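You operate a simulated robot arm through the tools that you are given. There is no shell and no other tool. Be economical: measure what you need, move in short steps, check, and stop when the job is done.

You run a simulated robot arm. Do the job below in one go: nothing can be reset, and whatever is moved stays where it is left.

Task
Bend the long tube to 90 degrees in the bender.
Fine: clamp it first; swing the arm home, then open the clamp.

The check looks at the end state, three seconds after you hand in, the way a careful person would. Anything else that was tipped, shoved, dropped, spilled or broken makes it a failure.

Robot
A 7-joint arm with a two-finger parallel gripper, fixed in place. Base frame: the origin is at the foot of the arm, x ahead of it, y to its left, z up; the work surface is at about z = 0. Readings come in cm, degrees, newtons and seconds.
With the tool pointing down near the work surface it reaches from about 24 to 62 cm from the base axis. Its first joint turns from -66.0 to 66.0 degrees. Payload 2.6 kg.
The TCP is the grasp point between the finger pads, 3 cm short of the fingertips. In the tool frame z runs along the fingers and y along their closing line. Largest opening 9.4 cm; finger width 2.8, thickness 1; the body of the gripper, 5 by 9.6 cm, starts 5.5 cm behind the TCP.
Orientation is that of the tool frame in the base frame, as a unit quaternion [w, x, y, z]. With the fingers straight down and closing along the base's y, the tool's x points along the base's -x, its y along +y and its z along -z.

Tools
- The arm moves only by the tool apply_moves. Its argument "steps" is a list that holds one entry, the list of rows, each a list of 7 numbers: the shift along the tool's x, y, z in cm, then the turn, a rotation vector about the tool's x, y, z in degrees, then the gripper command, from -1 (fully open) to 1 (shut), values between in proportion. In form: [[[dx, dy, dz, wx, wy, wz, claw], ...]]. A call has 1 to 20 rows; each row is the pose to reach, as a shift and turn from the pose commanded when the call began, along the tool's axes at that moment. Each row takes 0.2 s and may step no farther than 5 cm and 8.6 degrees from the row before; otherwise, or with a gripper value out of range, the whole call is refused. A pose out of reach is approached as far as the arm can. The call stops where the force on the tool passes 90 N (or 10 N more than at its start, if that is more) or the arm is blocked; 0.2 s more then pass. Each finger travels about 7.2 cm/s and halts on what it meets, pressing with about 30 N; the grip force reading is that of the motor and also rises with nothing between the fingers. The clock runs only during rows and for 0.2 s after the last one: add rows that repeat a pose to give the fingers time. It gives the time, the measured TCP pose, the force on the tool (base axes), the opening and the grip force at its end, in the units of the frame above (readings bear some noise), with the torque about the TCP (base axes, N m) and any sound that the robot's microphone picked up.
- Cameras (640 x 400 px; columns grow to the right, rows downward): "scene" is fixed at [1.66, 41.9, 57.18]; the picture's right is [-0.91, -0.42, 0.00], its down [-0.20, 0.43, -0.88] and it looks along [0.37, -0.79, -0.48] (base axes); focal length 341 px, centre (320, 200). "wrist" rides on the gripper at [7.6, 1.4, -10.2] in the tool frame; the picture's right is [-0.18, 0.98, 0.00], its down [-0.75, -0.14, -0.64] and it looks along [-0.63, -0.12, 0.77] (tool axes); focal length 243 px, centre (320, 200). There is no depth. A picture from a camera that has moved, and an enlarged one, comes with that camera's place and axes in the base frame and with its lens.
- capture(camera): a new picture of that camera. No time passes.
- zoom(camera, box): a new picture of the part [left, top, right, bottom] of that camera's present view, enlarged. No time passes.
- finish_job(): hands the job in; it is judged then, once.

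Work in short steps. Places have to be worked out from the pictures, the camera data and where the tool is seen: move nearer, look again, correct. Check each grasp and each placing, and mend what went wrong. You have 120 turns and 84 pictures in all, those below and enlarged ones among them. Open the gripper and draw the arm clear of the work before you hand the job in, unless the task says otherwise; then end with one line.

The tools are called after ">>>" as a command line: name --argument value ..., lists and objects as JSON in quotes. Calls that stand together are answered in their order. apply_moves: Moves the arm, as the interface text tells. Its arguments: {"type":"object","properties":{"steps":{"type":"array","items":{"type":"array","items":{"type":"array","items":{"type":"number"}}}}},"required":["steps"]} The other tools are called the same way: capture (camera) takes a picture; zoom (camera, box) takes an enlarged picture of a part of a camera's view; finish_job () hands the job in.

At the start:

```text
time_s: 0.0
tool_pos: [34.26, -5.15, 32.99]
ee_rot: [0.001, 0.001, 1.0, 0.0]
ft_force: [-0.2, -0.3, 0.2]
wrist_torque: [0.0, 0.01, 0.02]
width: 9.39
gripper_force: 0.1
```

scene: 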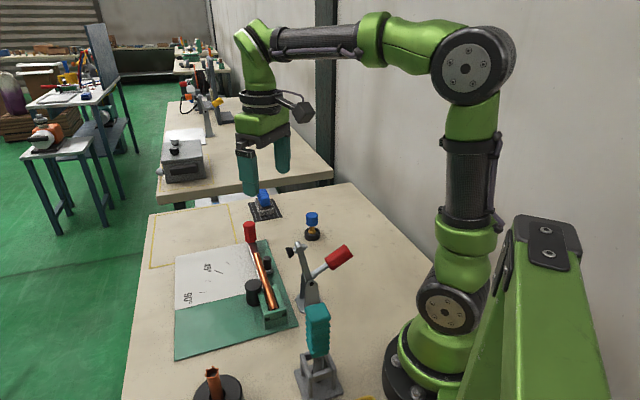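
wrist: 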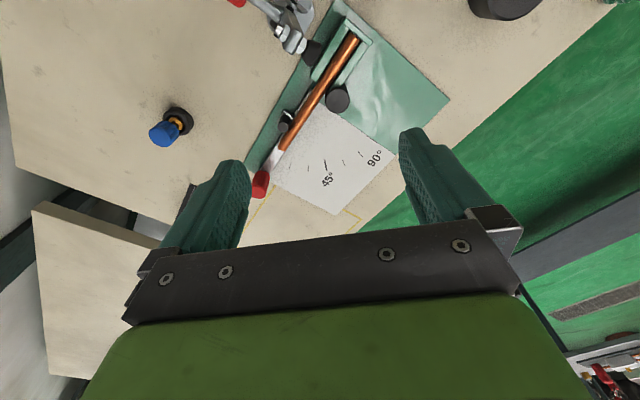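

The scene shows a tube bender with a copper tube already in it, a toggle clamp with a red handle, and a bending arm with a red grip. I'll zoom in for details.

>>> zoom --camera "scene" --box '[160, 180, 380, 400]'

>>> zoom --camera "wrist" --box '[130, 0, 470, 220]'

```text
1.82 times, centred on (270, 290) of scene
camera zoom: at [1.66, 41.9, 57.18], right [-0.91, -0.42, 0.0], down [-0.2, 0.43, -0.88], along [0.37, -0.79, -0.48], focal length 620 px, centre (411, 36)
```

zoom: 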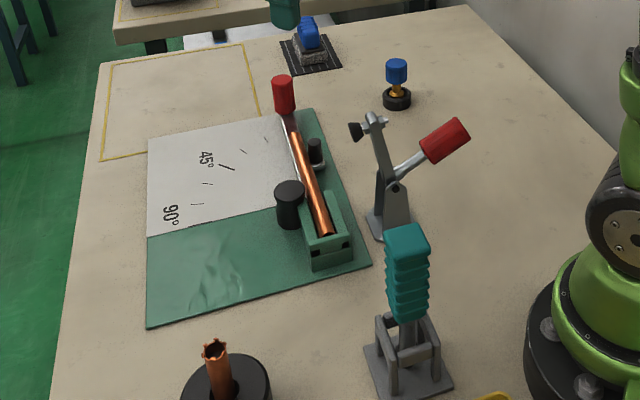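

```text
1.82 times, centred on (300, 110) of wrist
camera zoom: at [26.53, -3.56, 43.35], right [0.18, 0.98, 0.0], down [0.75, -0.14, 0.64], along [0.63, -0.12, -0.77], focal length 441 px, centre (356, 364)
```

zoom: 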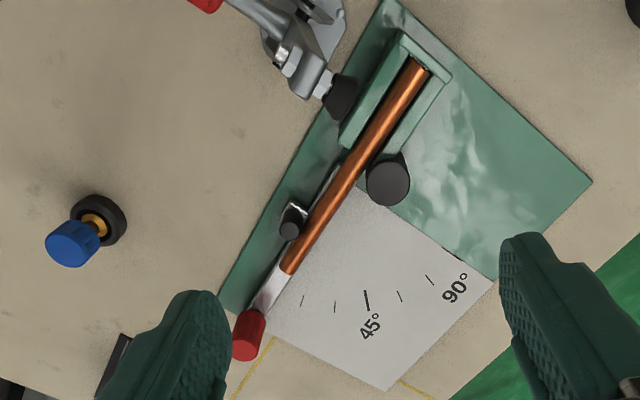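

The tube is already in the bender channel. I estimate the die at about (39,-3), the lever grip at about (52,-20), and the tube direction at about -45°. Next I'll zoom in on the scale and the clamp.

>>> zoom --camera "wrist" --box '[230, 90, 410, 220]'

>>> zoom --camera "scene" --box '[230, 210, 370, 340]'

>>> zoom --camera "wrist" --box '[220, 0, 400, 120]'

```text
3.08 times, centred on (320, 155) of wrist
camera zoom: at [26.53, -3.56, 43.35], right [0.18, 0.98, 0.0], down [0.75, -0.14, 0.64], along [0.63, -0.12, -0.77], focal length 746 px, centre (320, 338)
```

zoom: 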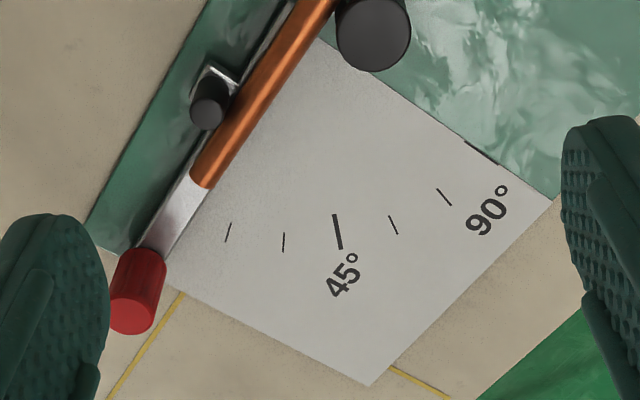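

```text
3.08 times, centred on (300, 275) of scene
camera zoom: at [1.66, 41.9, 57.18], right [-0.91, -0.42, 0.0], down [-0.2, 0.43, -0.88], along [0.37, -0.79, -0.48], focal length 1048 px, centre (382, -31)
```

zoom: 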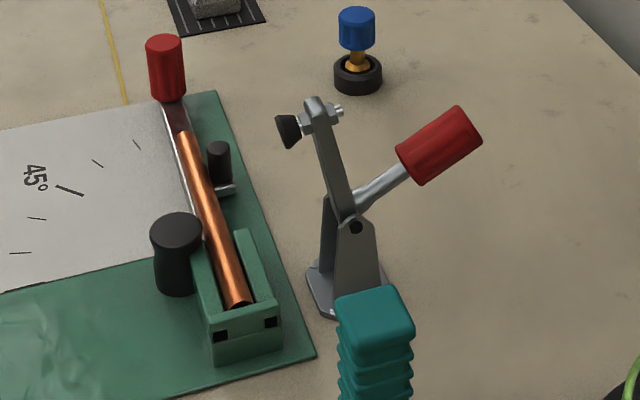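

```text
3.33 times, centred on (310, 60) of wrist
camera zoom: at [26.53, -3.56, 43.35], right [0.18, 0.98, 0.0], down [0.75, -0.14, 0.64], along [0.63, -0.12, -0.77], focal length 809 px, centre (353, 667)
```

zoom: 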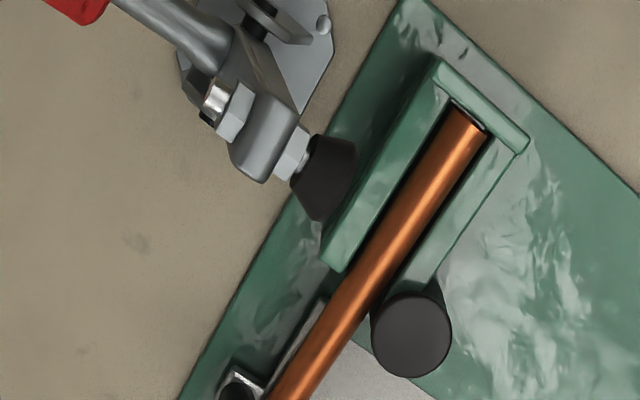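

The dial's 45° tick points along +x, so the bend runs from -45° to +45° in the base frame, about a point near (40,-7). The clamp works in the plane along (0.7,0.7), and its red handle is around (24,-14,9). I'll move above the handle with the fingers closing across the clamp plane.

>>> apply_moves --steps '[[[1.5, -1.2, 1.5, 0, 0, -7.5, -1], [3, -2.6, 3, 0, 0, -15, -1], [4.5, -4, 4.5, 0, 0, -22.5, -1], [6, -5.4, 6, 0, 0, -30, -1], [8, -7, 8, 0, 0, -37.5, -1], [9.5, -8.4, 9.5, 0, 0, -45, -1], [10, -8.9, 11, 0, 0, -45, -1]]]'

>>> capture --camera "wrist"

>>> zoom --camera "scene" --box '[220, 180, 400, 320]'

```text
time_s: 1.6
tool_pos: [24.03, -14.07, 21.98]
ee_rot: [0.0, -0.384, 0.923, 0.001]
ft_force: [0.4, -0.7, 0.3]
wrist_torque: [0.0, 0.02, 0.02]
width: 9.39
gripper_force: 0.1
```

```text
76 pictures are left
camera wrist: at [17.6, -18.43, 32.32], right [-0.57, 0.82, 0.0], down [0.63, 0.43, 0.64], along [0.53, 0.36, -0.77], focal length 243 px, centre (320, 200)
```

wrist: 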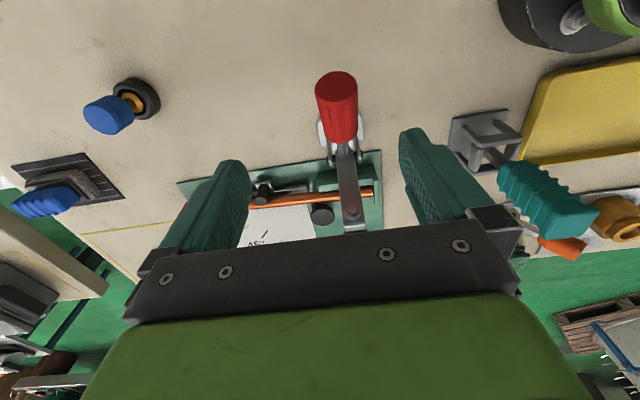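

```text
2.86 times, centred on (310, 250) of scene
camera zoom: at [1.66, 41.9, 57.18], right [-0.91, -0.42, 0.0], down [-0.2, 0.43, -0.88], along [0.37, -0.79, -0.48], focal length 974 px, centre (349, 57)
```

zoom: 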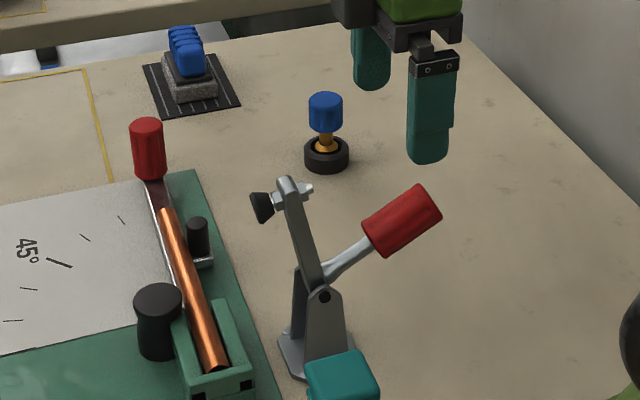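

Triangulation puts the handle axis from about (24.3,-11.5,9) to (21.3,-14.4,12), with the clamp pivot near (27.5,-8.5,5). I'll descend so the open fingers straddle the handle.

>>> apply_moves --steps '[[[0.5, 1.6, 2, 0, 0, 0, -1], [0.5, 1.6, 5, 0, 0, 0, -1], [0.5, 1.6, 8, 0, 0, 0, -1], [0.5, 1.6, 10, 0, 0, 0, -1], [0.5, 1.6, 11.3, 0, 0, 0, -1]]]'

>>> capture --camera "wrist"

>>> zoom --camera "scene" --box '[220, 180, 400, 320]'

```text
time_s: 2.8
tool_pos: [22.84, -13.24, 10.65]
ee_rot: [0.001, -0.382, 0.924, 0.0]
ft_force: [0.1, 0.2, 0.8]
wrist_torque: [0.04, 0.01, -0.02]
width: 9.38
gripper_force: 0.2
```

```text
74 pictures are left
camera wrist: at [16.33, -17.48, 21.03], right [-0.56, 0.83, 0.0], down [0.63, 0.43, 0.64], along [0.53, 0.36, -0.77], focal length 243 px, centre (320, 200)
```

wrist: 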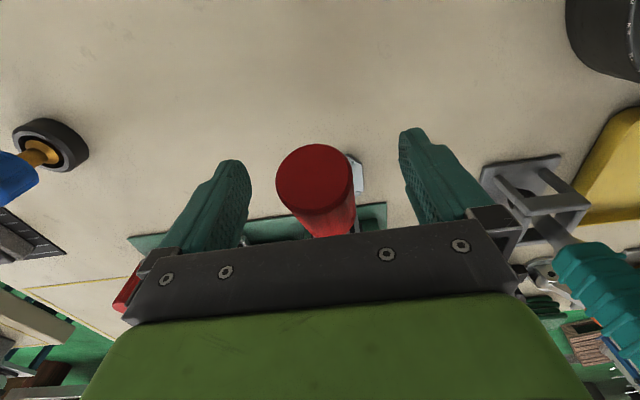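

```text
2.86 times, centred on (310, 250) of scene
camera zoom: at [1.66, 41.9, 57.18], right [-0.91, -0.42, 0.0], down [-0.2, 0.43, -0.88], along [0.37, -0.79, -0.48], focal length 974 px, centre (349, 57)
```

zoom: 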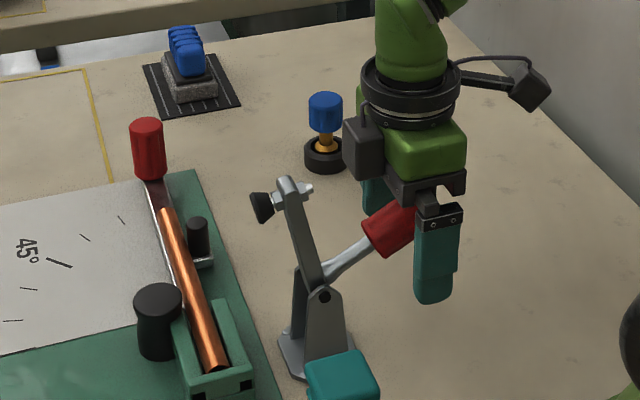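

The handle is centred between the fingers, so I'll close on it.

>>> apply_moves --steps '[[[0, 0, 0, 0, 0, 0, 0.2], [0, 0, 0, 0, 0, 0, 1], [0, 0, 0, 0, 0, 0, 1], [0, 0, 0, 0, 0, 0, 1]]]'

>>> zoom --camera "scene" --box '[220, 180, 400, 320]'

```text
time_s: 3.8
tool_pos: [22.92, -13.26, 10.72]
ee_rot: [-0.001, -0.382, 0.924, 0.001]
ft_force: [-4.5, 3.6, 1.5]
wrist_torque: [-0.06, 0.02, -0.11]
width: 3.52
gripper_force: 44.9
```

```text
2.86 times, centred on (310, 250) of scene
camera zoom: at [1.66, 41.9, 57.18], right [-0.91, -0.42, 0.0], down [-0.2, 0.43, -0.88], along [0.37, -0.79, -0.48], focal length 974 px, centre (349, 57)
```

zoom: 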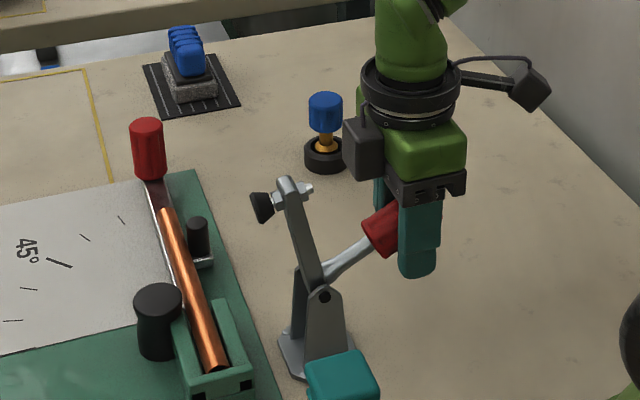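

The handle is gripped at 3.5 cm. I'll try a small arc upward and forward to learn which way the clamp closes.

>>> apply_moves --steps '[[[-0.25, 0, -0.28, 0, 0, 0, 1], [-0.52, 0, -0.55, 0, 0, 0, 1], [-0.8, 0, -0.8, 0, 0, 0, 1], [-1.1, 0, -1.05, 0, 0, 0, 1]]]'

>>> zoom --camera "scene" --box '[220, 180, 400, 320]'

```text
time_s: 4.8
tool_pos: [23.44, -12.7, 11.8]
ee_rot: [-0.003, -0.381, 0.924, -0.001]
ft_force: [-35.5, -20.4, 10.3]
wrist_torque: [-0.71, 0.62, 0.08]
width: 3.52
gripper_force: 45.5
```

```text
2.86 times, centred on (310, 250) of scene
camera zoom: at [1.66, 41.9, 57.18], right [-0.91, -0.42, 0.0], down [-0.2, 0.43, -0.88], along [0.37, -0.79, -0.48], focal length 974 px, centre (349, 57)
```

zoom: 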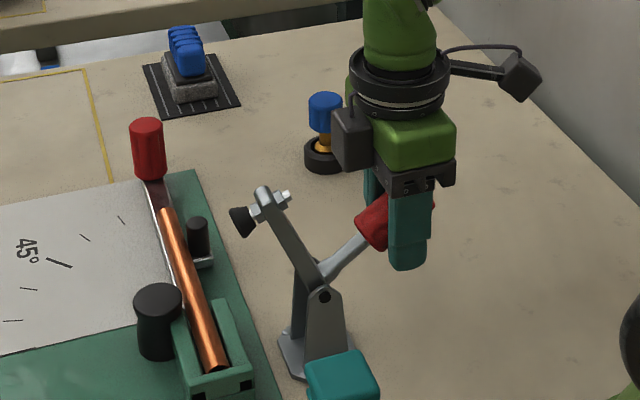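

The bar swings forward toward the tube, so this is the closing direction. The reaction force is radially outward, so the true arc is steeper than mine. I'll correct for that and continue.

>>> apply_moves --steps '[[[-0.15, 0, -0.35, 0, 0, 0, 1], [-0.4, 0, -0.7, 0, 0, 0, 1], [-0.7, 0, -1.05, 0, 0, 0, 1], [-1.05, 0, -1.35, 0, 0, 0, 1], [-1.4, 0, -1.6, 0, 0, 0, 1], [-1.8, 0, -1.85, 0, 0, 0, 1]]]'

>>> zoom --camera "scene" --box '[220, 180, 400, 320]'

```text
time_s: 6.2
tool_pos: [24.78, -11.29, 13.69]
ee_rot: [0.0, -0.382, 0.924, -0.001]
ft_force: [-5.0, -12.1, -9.4]
wrist_torque: [-0.68, 0.92, 0.12]
width: 3.53
gripper_force: 45.4
```

```text
2.86 times, centred on (310, 250) of scene
camera zoom: at [1.67, 41.89, 57.18], right [-0.91, -0.42, 0.0], down [-0.2, 0.44, -0.88], along [0.37, -0.79, -0.48], focal length 974 px, centre (349, 57)
```

zoom: 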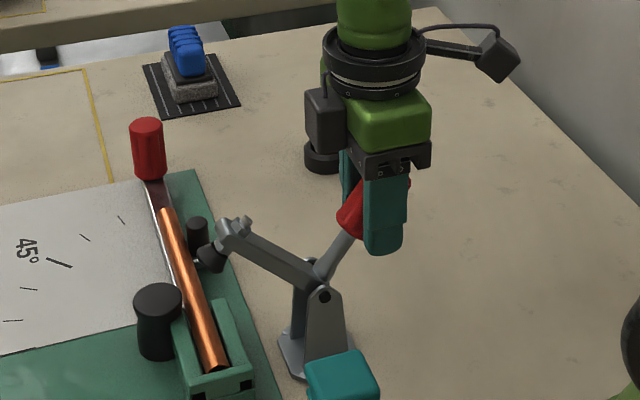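

The motion is smooth with low force, and the bar is now about 35° above horizontal. I'll continue the arc.

>>> apply_moves --steps '[[[-0.4, 0, -0.25, 0, 0, 0, 1], [-0.8, 0, -0.48, 0, 0, 0, 1], [-1.22, 0, -0.68, 0, 0, 0, 1], [-1.65, 0, -0.85, 0, 0, 0, 1], [-2.1, 0, -1.0, 0, 0, 0, 1], [-2.53, 0, -1.13, 0, 0, 0, 1]]]'

>>> zoom --camera "scene" --box '[220, 180, 400, 320]'

```text
time_s: 7.6
tool_pos: [26.78, -9.32, 14.73]
ee_rot: [-0.001, -0.384, 0.923, -0.002]
ft_force: [-12.7, -15.0, 9.9]
wrist_torque: [-0.66, 1.13, 0.13]
width: 3.51
gripper_force: 45.1
```

```text
2.86 times, centred on (310, 250) of scene
camera zoom: at [1.66, 41.9, 57.18], right [-0.91, -0.42, 0.0], down [-0.2, 0.43, -0.88], along [0.37, -0.79, -0.48], focal length 974 px, centre (349, 57)
```

zoom: 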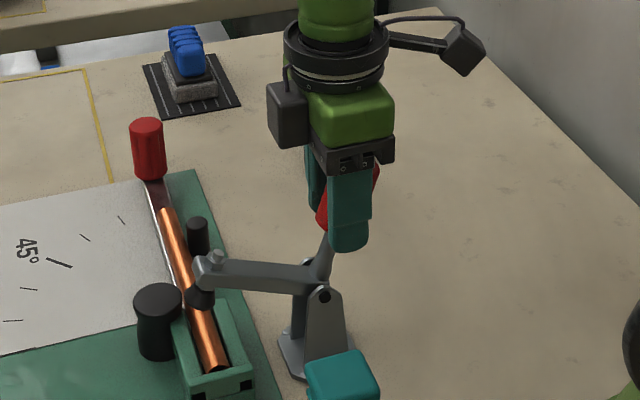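

The pad is nearly over the tube. I'll carry on with the last part of the arc until it presses and the toggle goes over centre.

>>> apply_moves --steps '[[[-0.45, 0, -0.12, 0, 0, 0, 1], [-0.9, 0, -0.2, 0, 0, 0, 1], [-1.38, 0, -0.24, 0, 0, 0, 1], [-1.8, 0, -0.25, 0, 0, 0, 1], [-2.2, 0, -0.23, 0, 0, 0, 1]]]'

>>> zoom --camera "scene" --box '[220, 180, 400, 320]'

```text
time_s: 8.8
tool_pos: [28.36, -7.8, 15.06]
ee_rot: [0.0, -0.383, 0.924, -0.001]
ft_force: [-15.1, -8.3, 22.1]
wrist_torque: [-0.99, 1.07, -0.02]
width: 3.49
gripper_force: 45.3
```

```text
2.86 times, centred on (310, 250) of scene
camera zoom: at [1.65, 41.9, 57.18], right [-0.91, -0.42, 0.0], down [-0.2, 0.43, -0.88], along [0.37, -0.79, -0.48], focal length 974 px, centre (349, 57)
```

zoom: 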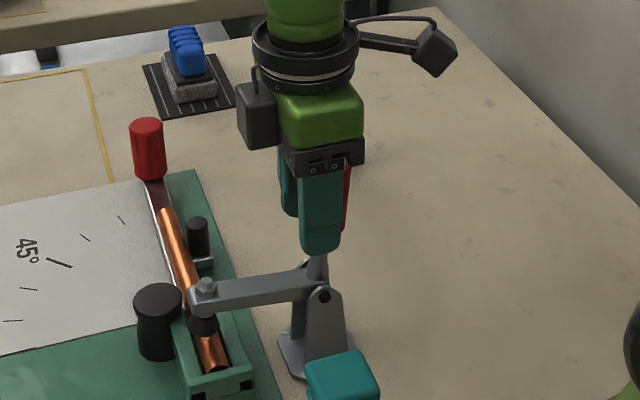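

The bar is about level with the pad at the tube. I'll push a little further, slightly lower to relieve the upward load, and look for the stop.

>>> apply_moves --steps '[[[-0.3, 0, 0.1, 0, 0, 0, 1], [-0.6, 0, 0.2, 0, 0, 0, 1], [-0.9, 0, 0.3, 0, 0, 0, 1]]]'

>>> zoom --camera "scene" --box '[250, 230, 370, 320]'

```text
time_s: 9.6
tool_pos: [28.95, -7.22, 14.84]
ee_rot: [0.002, -0.382, 0.924, 0.0]
ft_force: [-20.2, 5.4, 56.1]
wrist_torque: [-0.6, 0.62, -0.05]
width: 3.49
gripper_force: 44.9
```

```text
4.44 times, centred on (310, 275) of scene
camera zoom: at [1.64, 41.9, 57.17], right [-0.91, -0.42, 0.0], down [-0.2, 0.43, -0.88], along [0.37, -0.79, -0.48], focal length 1514 px, centre (364, -133)
```

zoom: 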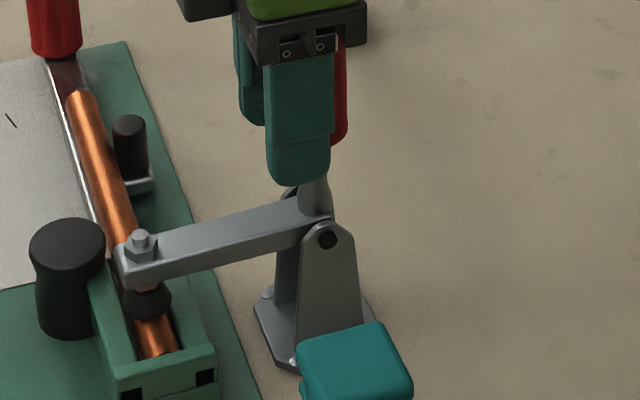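

The upward force comes from my pressing down along the handle, and forward resistance is only about 10 N. I'll raise slightly and push further forward to find the end of travel.

>>> apply_moves --steps '[[[0, 0, -0.35, 0, 0, 0, 1], [-0.4, 0, -0.35, 0, 0, 0, 1], [-0.8, 0, -0.3, 0, 0, 0, 1], [-1.2, 0, -0.25, 0, 0, 0, 1]]]'

>>> zoom --camera "scene" --box '[250, 230, 370, 320]'

>>> capture --camera "wrist"

```text
time_s: 10.6
tool_pos: [29.95, -6.01, 15.02]
ee_rot: [0.002, -0.386, 0.922, 0.001]
ft_force: [2.3, 0.8, 1.5]
wrist_torque: [-0.01, -0.05, 0.01]
width: 0.0
gripper_force: 32.5
```

```text
4.44 times, centred on (310, 275) of scene
camera zoom: at [1.66, 41.9, 57.18], right [-0.91, -0.42, 0.0], down [-0.2, 0.43, -0.88], along [0.37, -0.79, -0.48], focal length 1514 px, centre (364, -133)
```

zoom: 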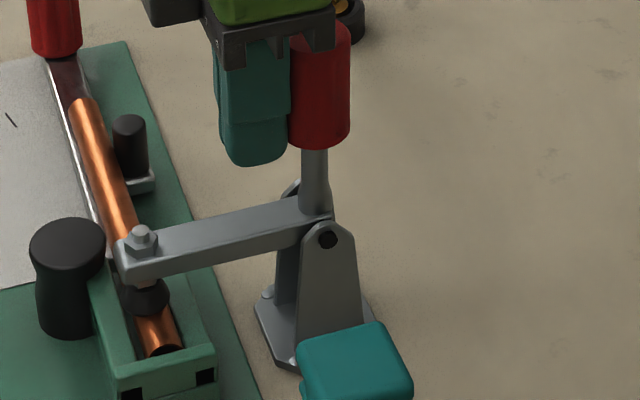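

```text
65 pictures are left
camera wrist: at [23.32, -10.29, 25.26], right [-0.57, 0.82, 0.0], down [0.63, 0.44, 0.65], along [0.53, 0.37, -0.76], focal length 243 px, centre (320, 200)
```

wrist: 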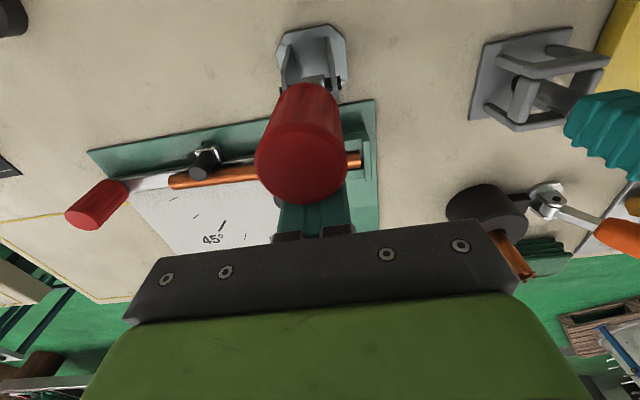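

My fingers slipped off when the handle reached its vertical stop. The clamp is closed with its pad on the tube. I'll lift straight up, then move toward the bending lever while turning 90°.

>>> apply_moves --steps '[[[0, 0, -3, 0, 0, 0, 1], [0, 0, -7, 0, 0, 0, 0], [0, 0, -11, 0, 0, 0, -1], [-0.5, -2, -11, 0, 0, 8, -1], [-1, -4, -11, 0, 0, 16, -1], [-1.5, -6, -11, 0, 0, 24, -1], [-2, -8, -11, 0, 0, 32, -1], [-2.5, -10, -11, 0, 0, 40, -1], [-3, -12, -11, 0, 0, 48, -1], [-3.5, -14, -11, 0, 0, 56, -1], [-4, -16, -11, 0, 0, 64, -1], [-4.5, -18, -11, 0, 0, 72, -1], [-5, -20, -10, 0, 0, 80, -1], [-5.6, -22.6, -9, 0, 0, 88, -1], [-5.6, -22.6, -8, 0, 0, 90, -1]]]'

>>> capture --camera "wrist"

>>> capture --camera "scene"

```text
time_s: 13.8
tool_pos: [49.77, -18.33, 22.92]
ee_rot: [-0.001, 0.384, 0.923, 0.0]
ft_force: [-0.5, 0.9, 0.1]
wrist_torque: [0.01, 0.0, 0.02]
width: 9.42
gripper_force: 0.1
```

```text
64 pictures are left
camera wrist: at [45.25, -11.84, 33.17], right [0.83, 0.56, 0.0], down [0.43, -0.63, 0.64], along [0.36, -0.53, -0.77], focal length 243 px, centre (320, 200)
```

wrist: 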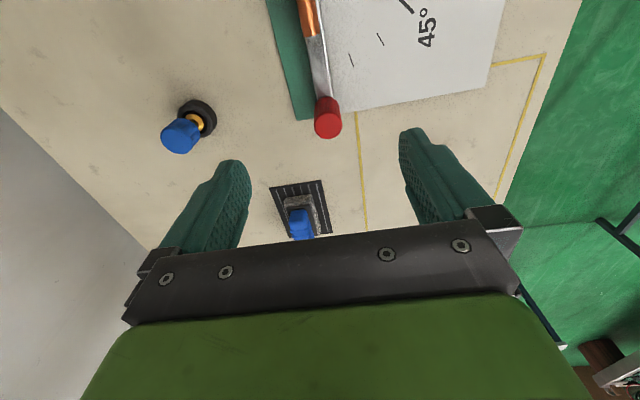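

```text
63 pictures are left
```

scene: 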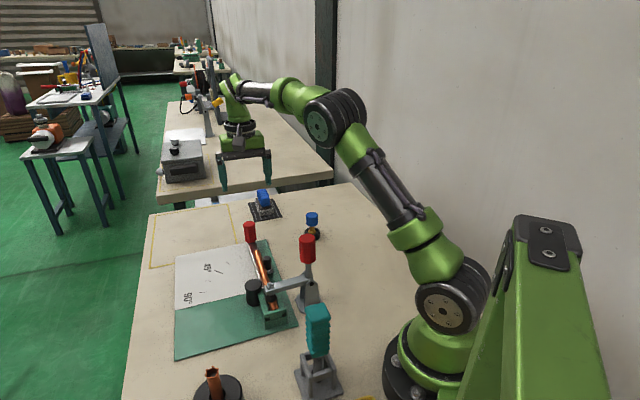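

The two views agree: the lever grip is at (52.2,-20.3), spanning z of about 2 to 7.2. I'll align above it and descend partway to check.

>>> apply_moves --steps '[[[-1.5, 0.1, 2, 0, 0, 0, -1], [-3.1, 0.28, 5, 0, 0, 0, -1], [-3.1, 0.28, 9, 0, 0, 0, -1], [-3.1, 0.28, 12, 0, 0, 0, -1]]]'

>>> capture --camera "wrist"

```text
time_s: 14.8
tool_pos: [52.05, -20.45, 10.88]
ee_rot: [0.0, 0.383, 0.924, 0.0]
ft_force: [0.1, 0.5, 0.2]
wrist_torque: [-0.03, 0.02, 0.06]
width: 9.39
gripper_force: 0.0
```

```text
62 pictures are left
camera wrist: at [47.44, -13.89, 21.18], right [0.83, 0.56, 0.0], down [0.43, -0.63, 0.64], along [0.36, -0.53, -0.77], focal length 243 px, centre (320, 200)
```

wrist: 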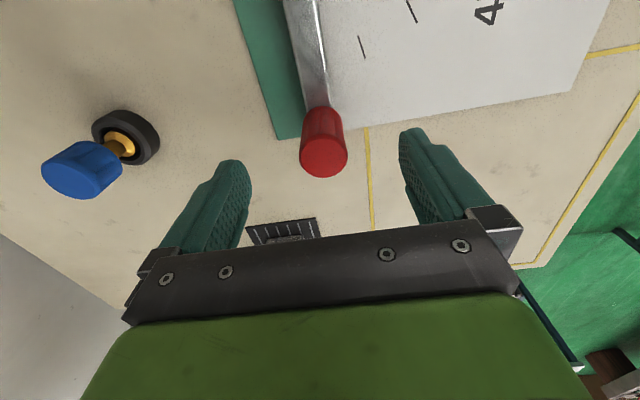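

The grip is centred, so I'll descend to z≈5.5 and close on it.

>>> apply_moves --steps '[[[0, 0, 3, 0, 0, 0, -1], [0, 0, 5.3, 0, 0, 0, -1], [0, 0, 5.3, 0, 0, 0, 0], [0, 0, 5.3, 0, 0, 0, 1], [0, 0, 5.3, 0, 0, 0, 1], [0, 0, 5.3, 0, 0, 0, 1], [0, 0, 5.3, 0, 0, 0, 1]]]'

>>> zoom --camera "scene" --box '[170, 170, 350, 320]'

```text
time_s: 16.4
tool_pos: [52.03, -20.28, 5.6]
ee_rot: [0.0, 0.383, 0.924, 0.0]
ft_force: [1.6, -2.4, -4.3]
wrist_torque: [0.08, -0.02, -0.02]
width: 3.08
gripper_force: 44.9
```

```text
2.67 times, centred on (260, 245) of scene
camera zoom: at [1.67, 41.9, 57.18], right [-0.91, -0.42, 0.0], down [-0.2, 0.44, -0.88], along [0.37, -0.79, -0.48], focal length 909 px, centre (480, 80)
```

zoom: 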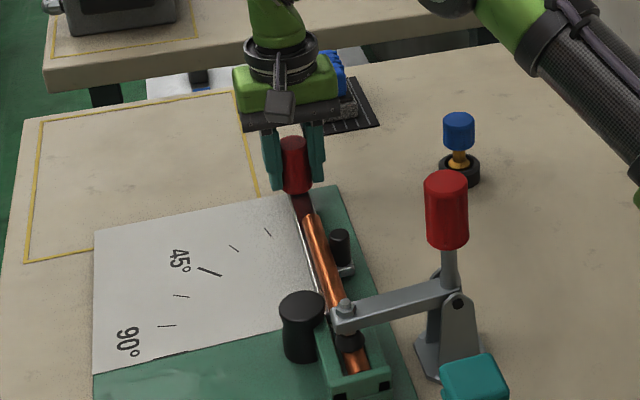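

The lever is gripped at 3.1 cm width. I'll begin swinging in small steps with radius about 18, turning with it and watching the force.

>>> apply_moves --steps '[[[0.02, 0.63, 0, 0, 0, -2, 1], [0.05, 1.26, 0, 0, 0, -4, 1], [0.1, 1.88, 0, 0, 0, -6, 1], [0.17, 2.5, 0, 0, 0, -8, 1], [0.27, 3.13, 0, 0, 0, -10, 1]]]'

>>> zoom --camera "scene" --box '[170, 170, 350, 320]'

```text
time_s: 17.6
tool_pos: [54.15, -18.01, 5.59]
ee_rot: [0.0, 0.3, 0.954, -0.002]
ft_force: [23.0, -15.2, -23.6]
wrist_torque: [0.63, 0.25, -0.25]
width: 2.98
gripper_force: 44.7
```

```text
2.67 times, centred on (260, 245) of scene
camera zoom: at [1.68, 41.89, 57.18], right [-0.91, -0.42, 0.0], down [-0.2, 0.44, -0.88], along [0.37, -0.79, -0.48], focal length 909 px, centre (480, 80)
```

zoom: 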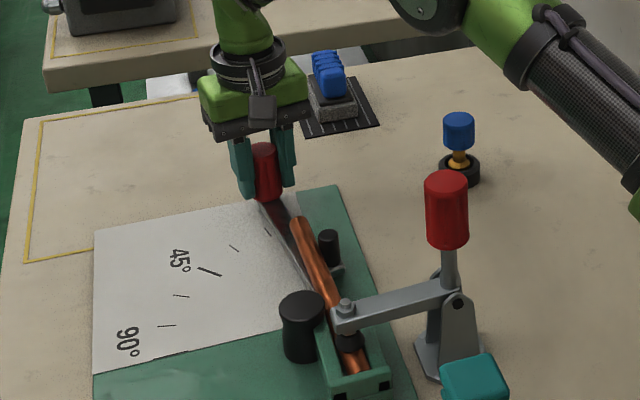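

The lever is turning. The outward force fits a pivot at the die, about (38.9,-3.2), with a radius of 21.4 cm. The arm has gone from -52.5° to about -44°. I'll follow that circle.

>>> apply_moves --steps '[[[-0.2, 0.77, 0, 0, 0, -2, 1], [-0.35, 1.55, 0, 0, 0, -4, 1], [-0.4, 2.3, 0, 0, 0, -6, 1], [-0.43, 3.04, 0, 0, 0, -8, 1], [-0.42, 3.8, 0, 0, 0, -10, 1], [-0.41, 4.54, 0, 0, 0, -12, 1]]]'

>>> zoom --camera "scene" --box '[170, 170, 350, 320]'

```text
time_s: 19.0
tool_pos: [56.72, -14.26, 5.4]
ee_rot: [-0.008, 0.203, 0.979, 0.004]
ft_force: [-58.3, 18.9, 25.2]
wrist_torque: [-1.08, 0.61, 0.62]
width: 2.92
gripper_force: 44.3
```

```text
2.67 times, centred on (260, 245) of scene
camera zoom: at [1.64, 41.9, 57.17], right [-0.91, -0.42, 0.0], down [-0.2, 0.43, -0.88], along [0.37, -0.79, -0.48], focal length 909 px, centre (480, 80)
```

zoom: 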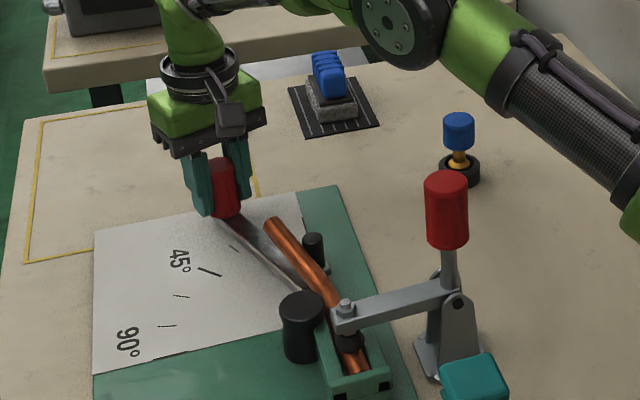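

Bending is under way. Fitting the three poses and forces gives a pivot near (39.6,-5.8) with a radius of about 18.8, and about 23° swung so far. I'll follow that circle.

>>> apply_moves --steps '[[[0.4, 0.4, 0, 0, 0, -1, 1], [0.65, 1.0, 0, 0, 0, -2, 1], [0.68, 1.56, 0, 0, 0, -4, 1], [0.71, 2.2, 0, 0, 0, -6, 1], [0.75, 2.87, 0, 0, 0, -8, 1], [0.83, 3.5, 0, 0, 0, -10, 1], [0.91, 4.17, 0, 0, 0, -12, 1]]]'

>>> zoom --camera "scene" --box '[170, 170, 350, 320]'

```text
time_s: 20.6
tool_pos: [57.74, -10.37, 5.57]
ee_rot: [-0.002, 0.095, 0.995, -0.001]
ft_force: [2.5, -6.4, -21.7]
wrist_torque: [-0.13, -1.15, 0.88]
width: 2.97
gripper_force: 44.8
```

```text
2.67 times, centred on (260, 245) of scene
camera zoom: at [1.67, 41.89, 57.18], right [-0.91, -0.42, 0.0], down [-0.2, 0.44, -0.88], along [0.37, -0.79, -0.48], focal length 909 px, centre (480, 80)
```

zoom: 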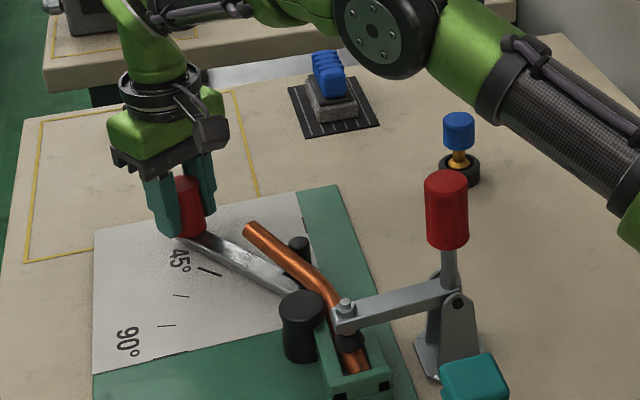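

Forces are low and the tube is following. I'll continue on the same circle.

>>> apply_moves --steps '[[[-0.01, 0.66, 0, 0, 0, -2, 1], [-0.02, 1.32, 0, 0, 0, -4, 1], [0.0, 1.97, 0, 0, 0, -6, 1], [0.04, 2.62, 0, 0, 0, -8, 1], [0.11, 3.27, 0, 0, 0, -10, 1], [0.2, 3.92, 0, 0, 0, -12, 1], [0.32, 4.57, 0, 0, 0, -14, 1], [0.45, 5.22, 0, 0, 0, -16, 1]]]'

>>> zoom --camera "scene" --box '[170, 170, 350, 320]'

```text
time_s: 22.4
tool_pos: [57.89, -5.36, 5.53]
ee_rot: [-0.011, -0.035, 0.999, 0.001]
ft_force: [-3.4, -0.4, 2.4]
wrist_torque: [-0.44, -0.16, 0.01]
width: 2.97
gripper_force: 45.0
stopped in row 8: the force on the tool passed its limit at 91 N (the readings are from after the stop); the commanded pose is now the measured one
```

```text
2.67 times, centred on (260, 245) of scene
camera zoom: at [1.67, 41.9, 57.18], right [-0.91, -0.42, 0.0], down [-0.2, 0.43, -0.88], along [0.37, -0.79, -0.48], focal length 909 px, centre (480, 80)
```

zoom: 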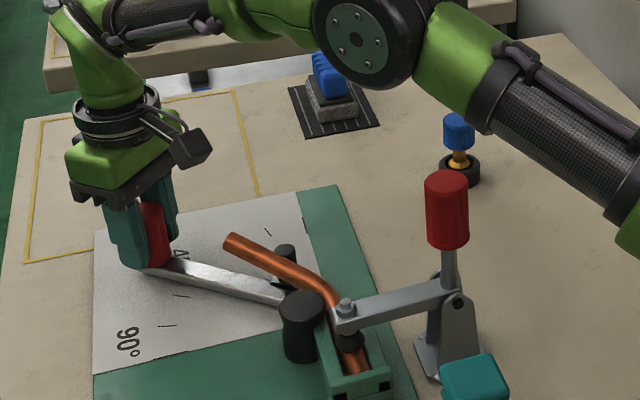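

The stop released with about zero force at (57.89,-5.36). Refitting gives a pivot near (40.5,-7.3), which agrees with the dial centre, a radius of about 17.4, and about 54° swung. I'll continue on that circle.

>>> apply_moves --steps '[[[0.09, 0.55, 0, 0, 0, -2, 1], [0.18, 1.1, 0, 0, 0, -4, 1], [0.26, 1.7, 0, 0, 0, -6, 1], [0.36, 2.3, 0, 0, 0, -8, 1], [0.47, 2.9, 0, 0, 0, -10, 1], [0.6, 3.49, 0, 0, 0, -12, 1]]]'

>>> zoom --camera "scene" --box '[170, 170, 350, 320]'

```text
time_s: 23.8
tool_pos: [57.0, -1.8, 5.43]
ee_rot: [-0.008, -0.142, 0.99, 0.001]
ft_force: [23.1, 5.8, -11.8]
wrist_torque: [-1.26, -0.62, 0.11]
width: 2.96
gripper_force: 44.7
```

```text
2.67 times, centred on (260, 245) of scene
camera zoom: at [1.67, 41.9, 57.18], right [-0.91, -0.42, 0.0], down [-0.2, 0.43, -0.88], along [0.37, -0.79, -0.48], focal length 909 px, centre (480, 80)
```

zoom: 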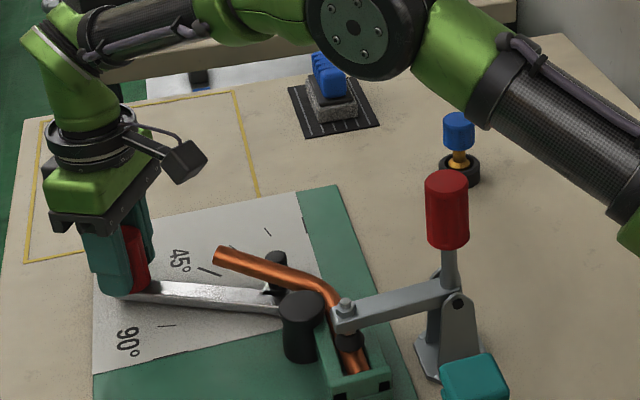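

About 66° swung with only a moderate outward force. I'll continue to roughly 82°.

>>> apply_moves --steps '[[[-0.01, 0.6, 0, 0, 0, -2, 1], [-0.02, 1.22, 0, 0, 0, -4, 1], [0.06, 1.83, 0, 0, 0, -6, 1], [0.16, 2.43, 0, 0, 0, -8, 1], [0.27, 3.03, 0, 0, 0, -10, 1], [0.4, 3.62, 0, 0, 0, -12, 1], [0.57, 4.2, 0, 0, 0, -14, 1], [0.74, 4.8, 0, 0, 0, -16, 1]]]'

>>> zoom --camera "scene" --box '[170, 170, 350, 320]'

```text
time_s: 25.6
tool_pos: [55.02, 2.5, 5.48]
ee_rot: [-0.009, -0.276, 0.961, 0.004]
ft_force: [12.8, 10.8, -7.2]
wrist_torque: [-1.99, -0.68, -0.34]
width: 2.95
gripper_force: 45.3
```

```text
2.67 times, centred on (260, 245) of scene
camera zoom: at [1.67, 41.9, 57.18], right [-0.91, -0.42, 0.0], down [-0.2, 0.43, -0.88], along [0.37, -0.79, -0.48], focal length 909 px, centre (480, 80)
```

zoom: 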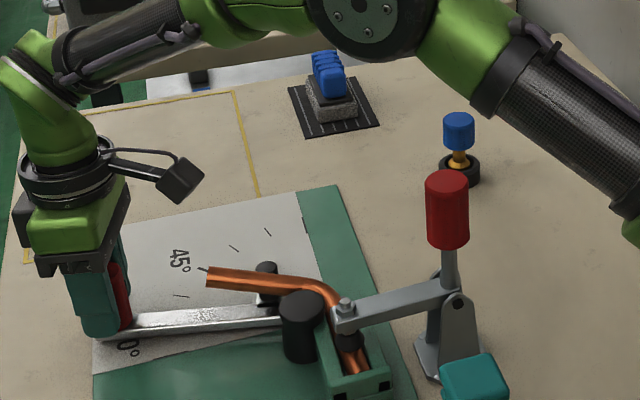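

The arm is at about 80°, while the tube's free leg is only at about 60° because of the slack. I'll continue to about 90° of arm swing and measure again.

>>> apply_moves --steps '[[[-0.01, 0.6, 0, 0, 0, -2, 1], [-0.02, 1.23, 0, 0, 0, -4, 1], [0.06, 1.84, 0, 0, 0, -6, 1], [0.15, 2.45, 0, 0, 0, -8, 1], [0.15, 2.45, 0, 0, 0, -8, 1]]]'

>>> zoom --camera "scene" --box '[170, 190, 350, 320]'

>>> capture --camera "wrist"

```text
time_s: 26.8
tool_pos: [53.54, 4.53, 5.64]
ee_rot: [-0.009, -0.344, 0.939, 0.004]
ft_force: [16.2, 17.1, -19.6]
wrist_torque: [-2.02, -0.83, -0.37]
width: 2.96
gripper_force: 45.0
```

```text
3.08 times, centred on (260, 255) of scene
camera zoom: at [1.67, 41.9, 57.17], right [-0.91, -0.42, 0.0], down [-0.2, 0.43, -0.88], along [0.37, -0.79, -0.48], focal length 1048 px, centre (505, 31)
```

zoom: 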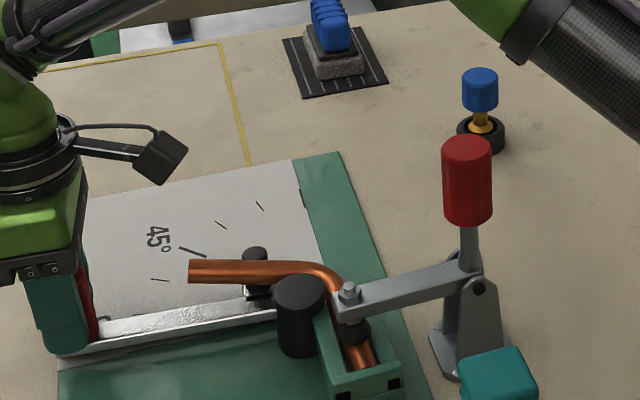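

```text
53 pictures are left
camera wrist: at [46.82, 0.86, 16.02], right [-0.49, 0.87, 0.01], down [0.68, 0.38, 0.63], along [0.54, 0.32, -0.78], focal length 243 px, centre (320, 200)
```

wrist: 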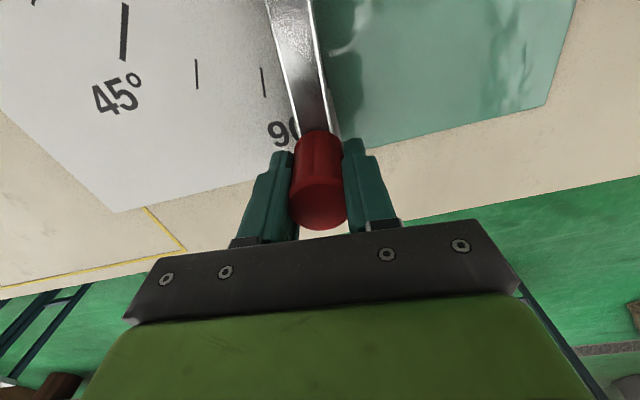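

The arm is near the 90° mark, but the tube's free leg measures only about 69°. The tube itself has to reach 90°, so I'll go 8° further and re-measure.

>>> apply_moves --steps '[[[0.01, 0.6, 0, 0, 0, -2, 1], [0.03, 1.23, 0, 0, 0, -4, 1], [0.1, 1.84, 0, 0, 0, -6, 1], [0.2, 2.45, 0, 0, 0, -8, 1], [0.2, 2.45, 0, 0, 0, -8, 1]]]'

>>> zoom --camera "scene" --box '[170, 190, 350, 320]'

```text
time_s: 28.0
tool_pos: [51.88, 6.38, 5.67]
ee_rot: [-0.009, -0.408, 0.913, 0.005]
ft_force: [16.4, 21.2, -28.1]
wrist_torque: [-1.41, -1.34, -0.33]
width: 2.98
gripper_force: 45.0
```

```text
3.08 times, centred on (260, 255) of scene
camera zoom: at [1.68, 41.9, 57.17], right [-0.91, -0.42, 0.0], down [-0.2, 0.43, -0.88], along [0.37, -0.79, -0.48], focal length 1048 px, centre (505, 31)
```

zoom: 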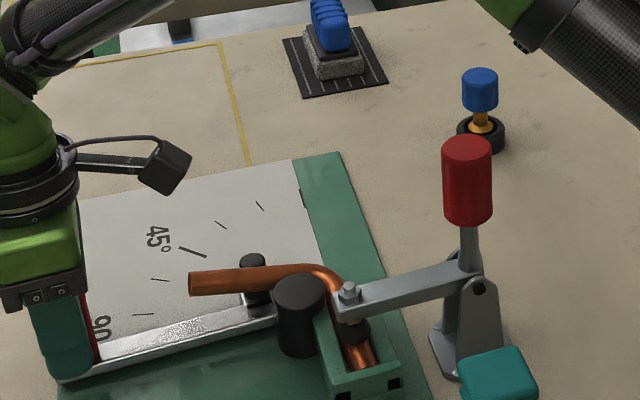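

The tube is now at about 79° with the arm just past 90°. I'll advance another 8°.

>>> apply_moves --steps '[[[-0.03, 0.62, 0, 0, 0, -2, 1], [-0.05, 1.25, 0, 0, 0, -4, 1], [0.02, 1.87, 0, 0, 0, -6, 1], [0.1, 2.48, 0, 0, 0, -8, 1], [0.1, 2.48, 0, 0, 0, -8, 1]]]'

>>> zoom --camera "scene" --box '[170, 190, 350, 320]'

```text
time_s: 28.8
tool_pos: [51.5, 6.24, 5.69]
ee_rot: [0.002, -0.451, 0.892, -0.01]
ft_force: [14.5, -0.8, -5.0]
wrist_torque: [0.85, 1.79, -0.12]
width: 3.03
gripper_force: 45.1
stopped in row 3: the force on the tool passed its limit at 96 N (the readings are from after the stop); the commanded pose is now the measured one
```

```text
3.08 times, centred on (260, 255) of scene
camera zoom: at [1.66, 41.9, 57.18], right [-0.91, -0.42, 0.0], down [-0.2, 0.43, -0.88], along [0.37, -0.79, -0.48], focal length 1048 px, centre (505, 31)
```

zoom: 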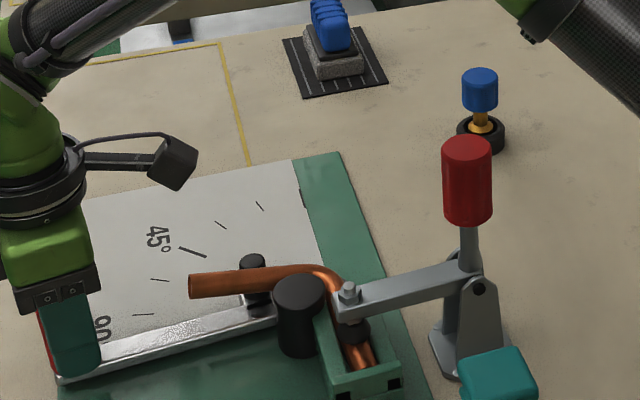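

The force limit tripped and the lever did not advance. I'll look closely to see whether that is the lever's stop or my grip.

>>> capture --camera "wrist"

>>> zoom --camera "scene" --box '[170, 240, 290, 320]'

```text
50 pictures are left
camera wrist: at [45.53, 1.18, 16.08], right [-0.68, 0.73, -0.02], down [0.55, 0.53, 0.64], along [0.48, 0.43, -0.77], focal length 243 px, centre (320, 200)
```

wrist: 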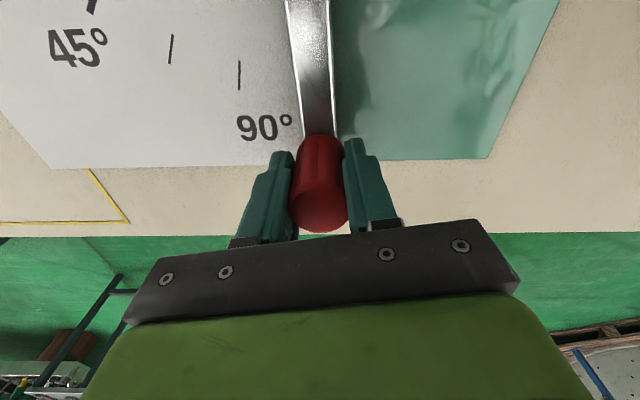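

```text
5.00 times, centred on (230, 280) of scene
camera zoom: at [1.66, 41.9, 57.18], right [-0.91, -0.42, 0.0], down [-0.2, 0.43, -0.88], along [0.37, -0.79, -0.48], focal length 1704 px, centre (770, -200)
```

zoom: 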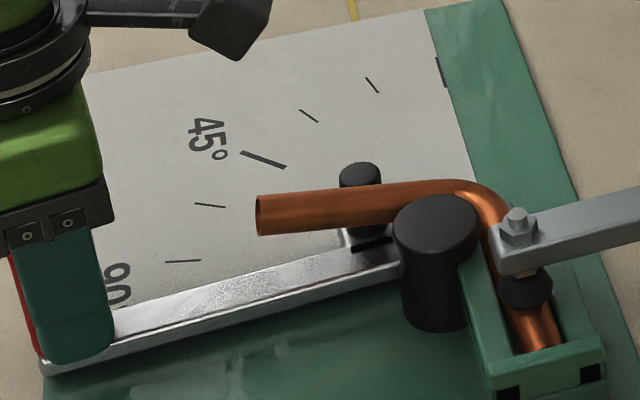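

The lever is at about 94° and the tube's free leg at about 78°. I'll probe with a small tangential push to see whether this is a hard stop.

>>> apply_moves --steps '[[[0, 0.25, 0, 0, 0, 0, 1], [0, 0.5, 0, 0, 0, 0, 1], [0, 0.75, 0, 0, 0, 0, 1]]]'

>>> zoom --camera "scene" --box '[170, 240, 290, 320]'

```text
time_s: 29.8
tool_pos: [51.43, 6.01, 5.63]
ee_rot: [0.011, -0.454, 0.891, -0.019]
ft_force: [14.2, -1.2, -5.8]
wrist_torque: [0.96, 1.75, -0.16]
width: 3.16
gripper_force: 45.1
stopped in row 3: the force on the tool passed its limit at 90 N (the readings are from after the stop); the commanded pose is now the measured one
```

```text
5.00 times, centred on (230, 280) of scene
camera zoom: at [1.66, 41.9, 57.18], right [-0.91, -0.42, 0.0], down [-0.2, 0.43, -0.88], along [0.37, -0.79, -0.48], focal length 1704 px, centre (770, -200)
```

zoom: 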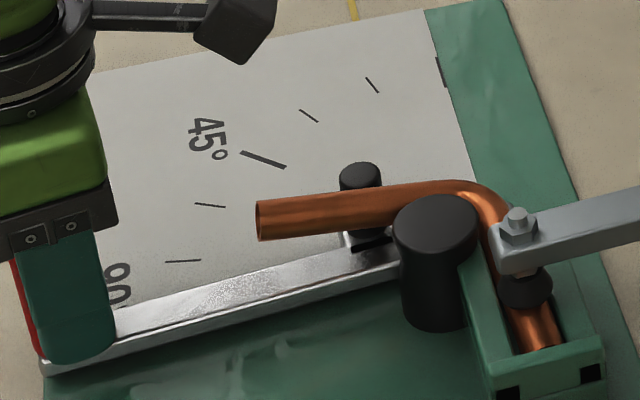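

The lever is against a stop, but the tube has crept a bit further. I'll hold a mild push for a few seconds and see whether the tube keeps following.

>>> apply_moves --steps '[[[0, 0.2, 0, 0, 0, 0, 1], [0, 0.3, 0, 0, 0, 0, 1], [0, 0.3, 0, 0, 0, 0, 1], [0, 0.3, 0, 0, 0, 0, 1], [0, 0.3, 0, 0, 0, 0, 1], [0, 0.3, 0, 0, 0, 0, 1], [0, 0.3, 0, 0, 0, 0, 1], [0, 0.3, 0, 0, 0, 0, 1], [0, 0.3, 0, 0, 0, 0, 1], [0, 0.3, 0, 0, 0, 0, 1]]]'

>>> zoom --camera "scene" --box '[170, 240, 290, 320]'

```text
time_s: 32.0
tool_pos: [51.38, 6.2, 5.74]
ee_rot: [0.013, -0.456, 0.89, -0.022]
ft_force: [55.0, -12.5, -36.6]
wrist_torque: [0.72, 1.75, -0.21]
width: 3.21
gripper_force: 45.0
```

```text
5.00 times, centred on (230, 280) of scene
camera zoom: at [1.69, 41.9, 57.17], right [-0.91, -0.42, 0.0], down [-0.2, 0.43, -0.88], along [0.37, -0.79, -0.48], focal length 1704 px, centre (770, -200)
```

zoom: 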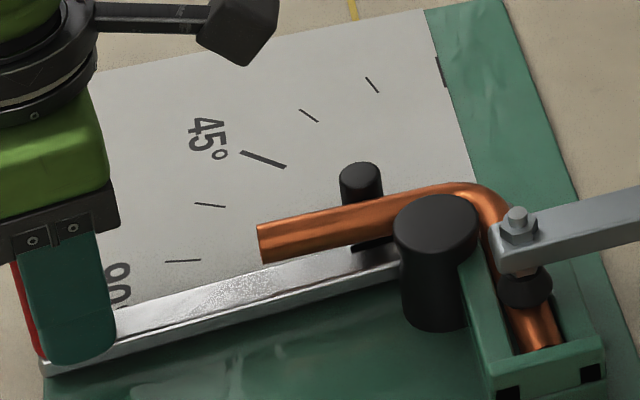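

The tube is catching up with the lever: its leg now measures about 86° while loaded. Before it overshoots, I'll back the lever off about 11° (and straighten a 3° tool tilt) to see the springback.

>>> apply_moves --steps '[[[0, -0.5, 0, -1, 0, 1.5, 1], [-0.05, -1.1, 0, -2, 0, 3, 1], [-0.08, -2.1, 0, -3, 0, 6, 1], [0.15, -3.0, 0, -3, 0, 9, 1], [0.45, -3.9, 0, -3, 0, 12, 1]]]'

>>> zoom --camera "scene" --box '[170, 240, 290, 320]'

```text
time_s: 33.2
tool_pos: [53.74, 3.65, 5.82]
ee_rot: [-0.002, -0.359, 0.933, 0.007]
ft_force: [-19.5, -11.4, -6.6]
wrist_torque: [-1.79, -0.21, -0.42]
width: 3.03
gripper_force: 45.0
```

```text
5.00 times, centred on (230, 280) of scene
camera zoom: at [1.66, 41.9, 57.18], right [-0.91, -0.42, 0.0], down [-0.2, 0.43, -0.88], along [0.37, -0.79, -0.48], focal length 1704 px, centre (770, -200)
```

zoom: 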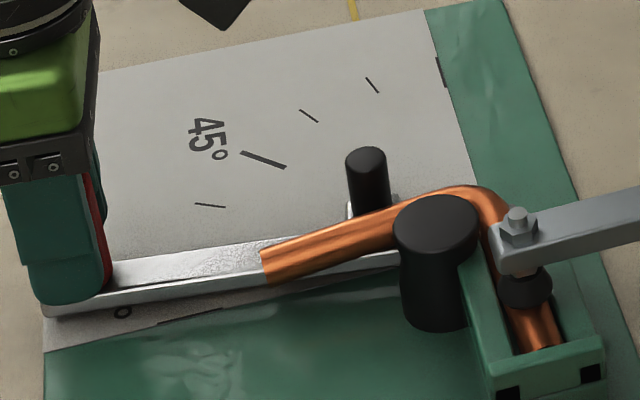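

The tube kept bending while I backed off, so its shape lags the lever and now reads about 90–95°. I'll hold still and look again to see where it settles.

>>> apply_moves --steps '[[[0, 0, 0, 0, 0, 0, 1], [0, 0, 0, 0, 0, 0, 1], [0, 0, 0, 0, 0, 0, 1], [0, 0, 0, 0, 0, 0, 1]]]'

>>> zoom --camera "scene" --box '[170, 240, 290, 320]'

```text
time_s: 34.2
tool_pos: [53.96, 3.71, 5.69]
ee_rot: [-0.002, -0.359, 0.933, 0.006]
ft_force: [-18.9, -10.7, -12.4]
wrist_torque: [-1.68, -0.53, -0.62]
width: 2.99
gripper_force: 45.4
```

```text
5.00 times, centred on (230, 280) of scene
camera zoom: at [1.67, 41.9, 57.18], right [-0.91, -0.42, 0.0], down [-0.2, 0.43, -0.88], along [0.37, -0.79, -0.48], focal length 1704 px, centre (770, -200)
```

zoom: 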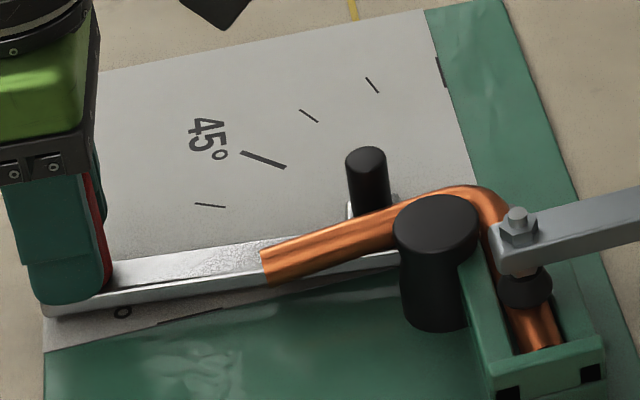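

The tube has settled. I'll measure its two legs precisely with tight zooms.

>>> zoom --camera "scene" --box '[210, 265, 290, 315]'

>>> capture --camera "wrist"

```text
8.00 times, centred on (250, 290) of scene
camera zoom: at [1.67, 41.9, 57.18], right [-0.91, -0.42, 0.0], down [-0.2, 0.43, -0.88], along [0.37, -0.79, -0.48], focal length 2726 px, centre (880, -520)
```

zoom: 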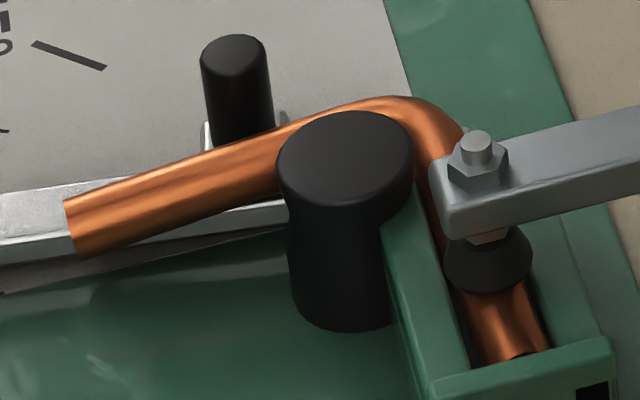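

```text
43 pictures are left
camera wrist: at [47.16, -0.34, 16.17], right [-0.52, 0.85, 0.01], down [0.66, 0.39, 0.64], along [0.54, 0.34, -0.77], focal length 243 px, centre (320, 200)
```

wrist: 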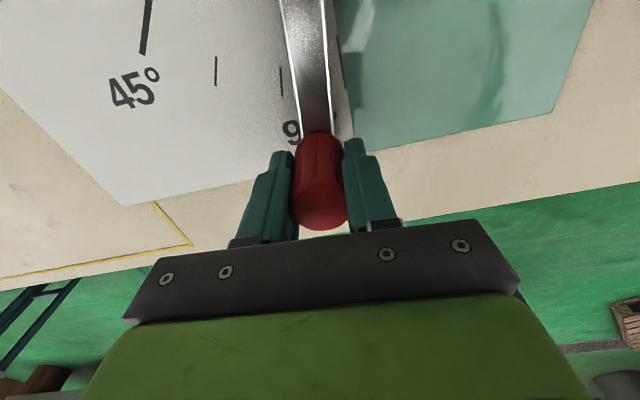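

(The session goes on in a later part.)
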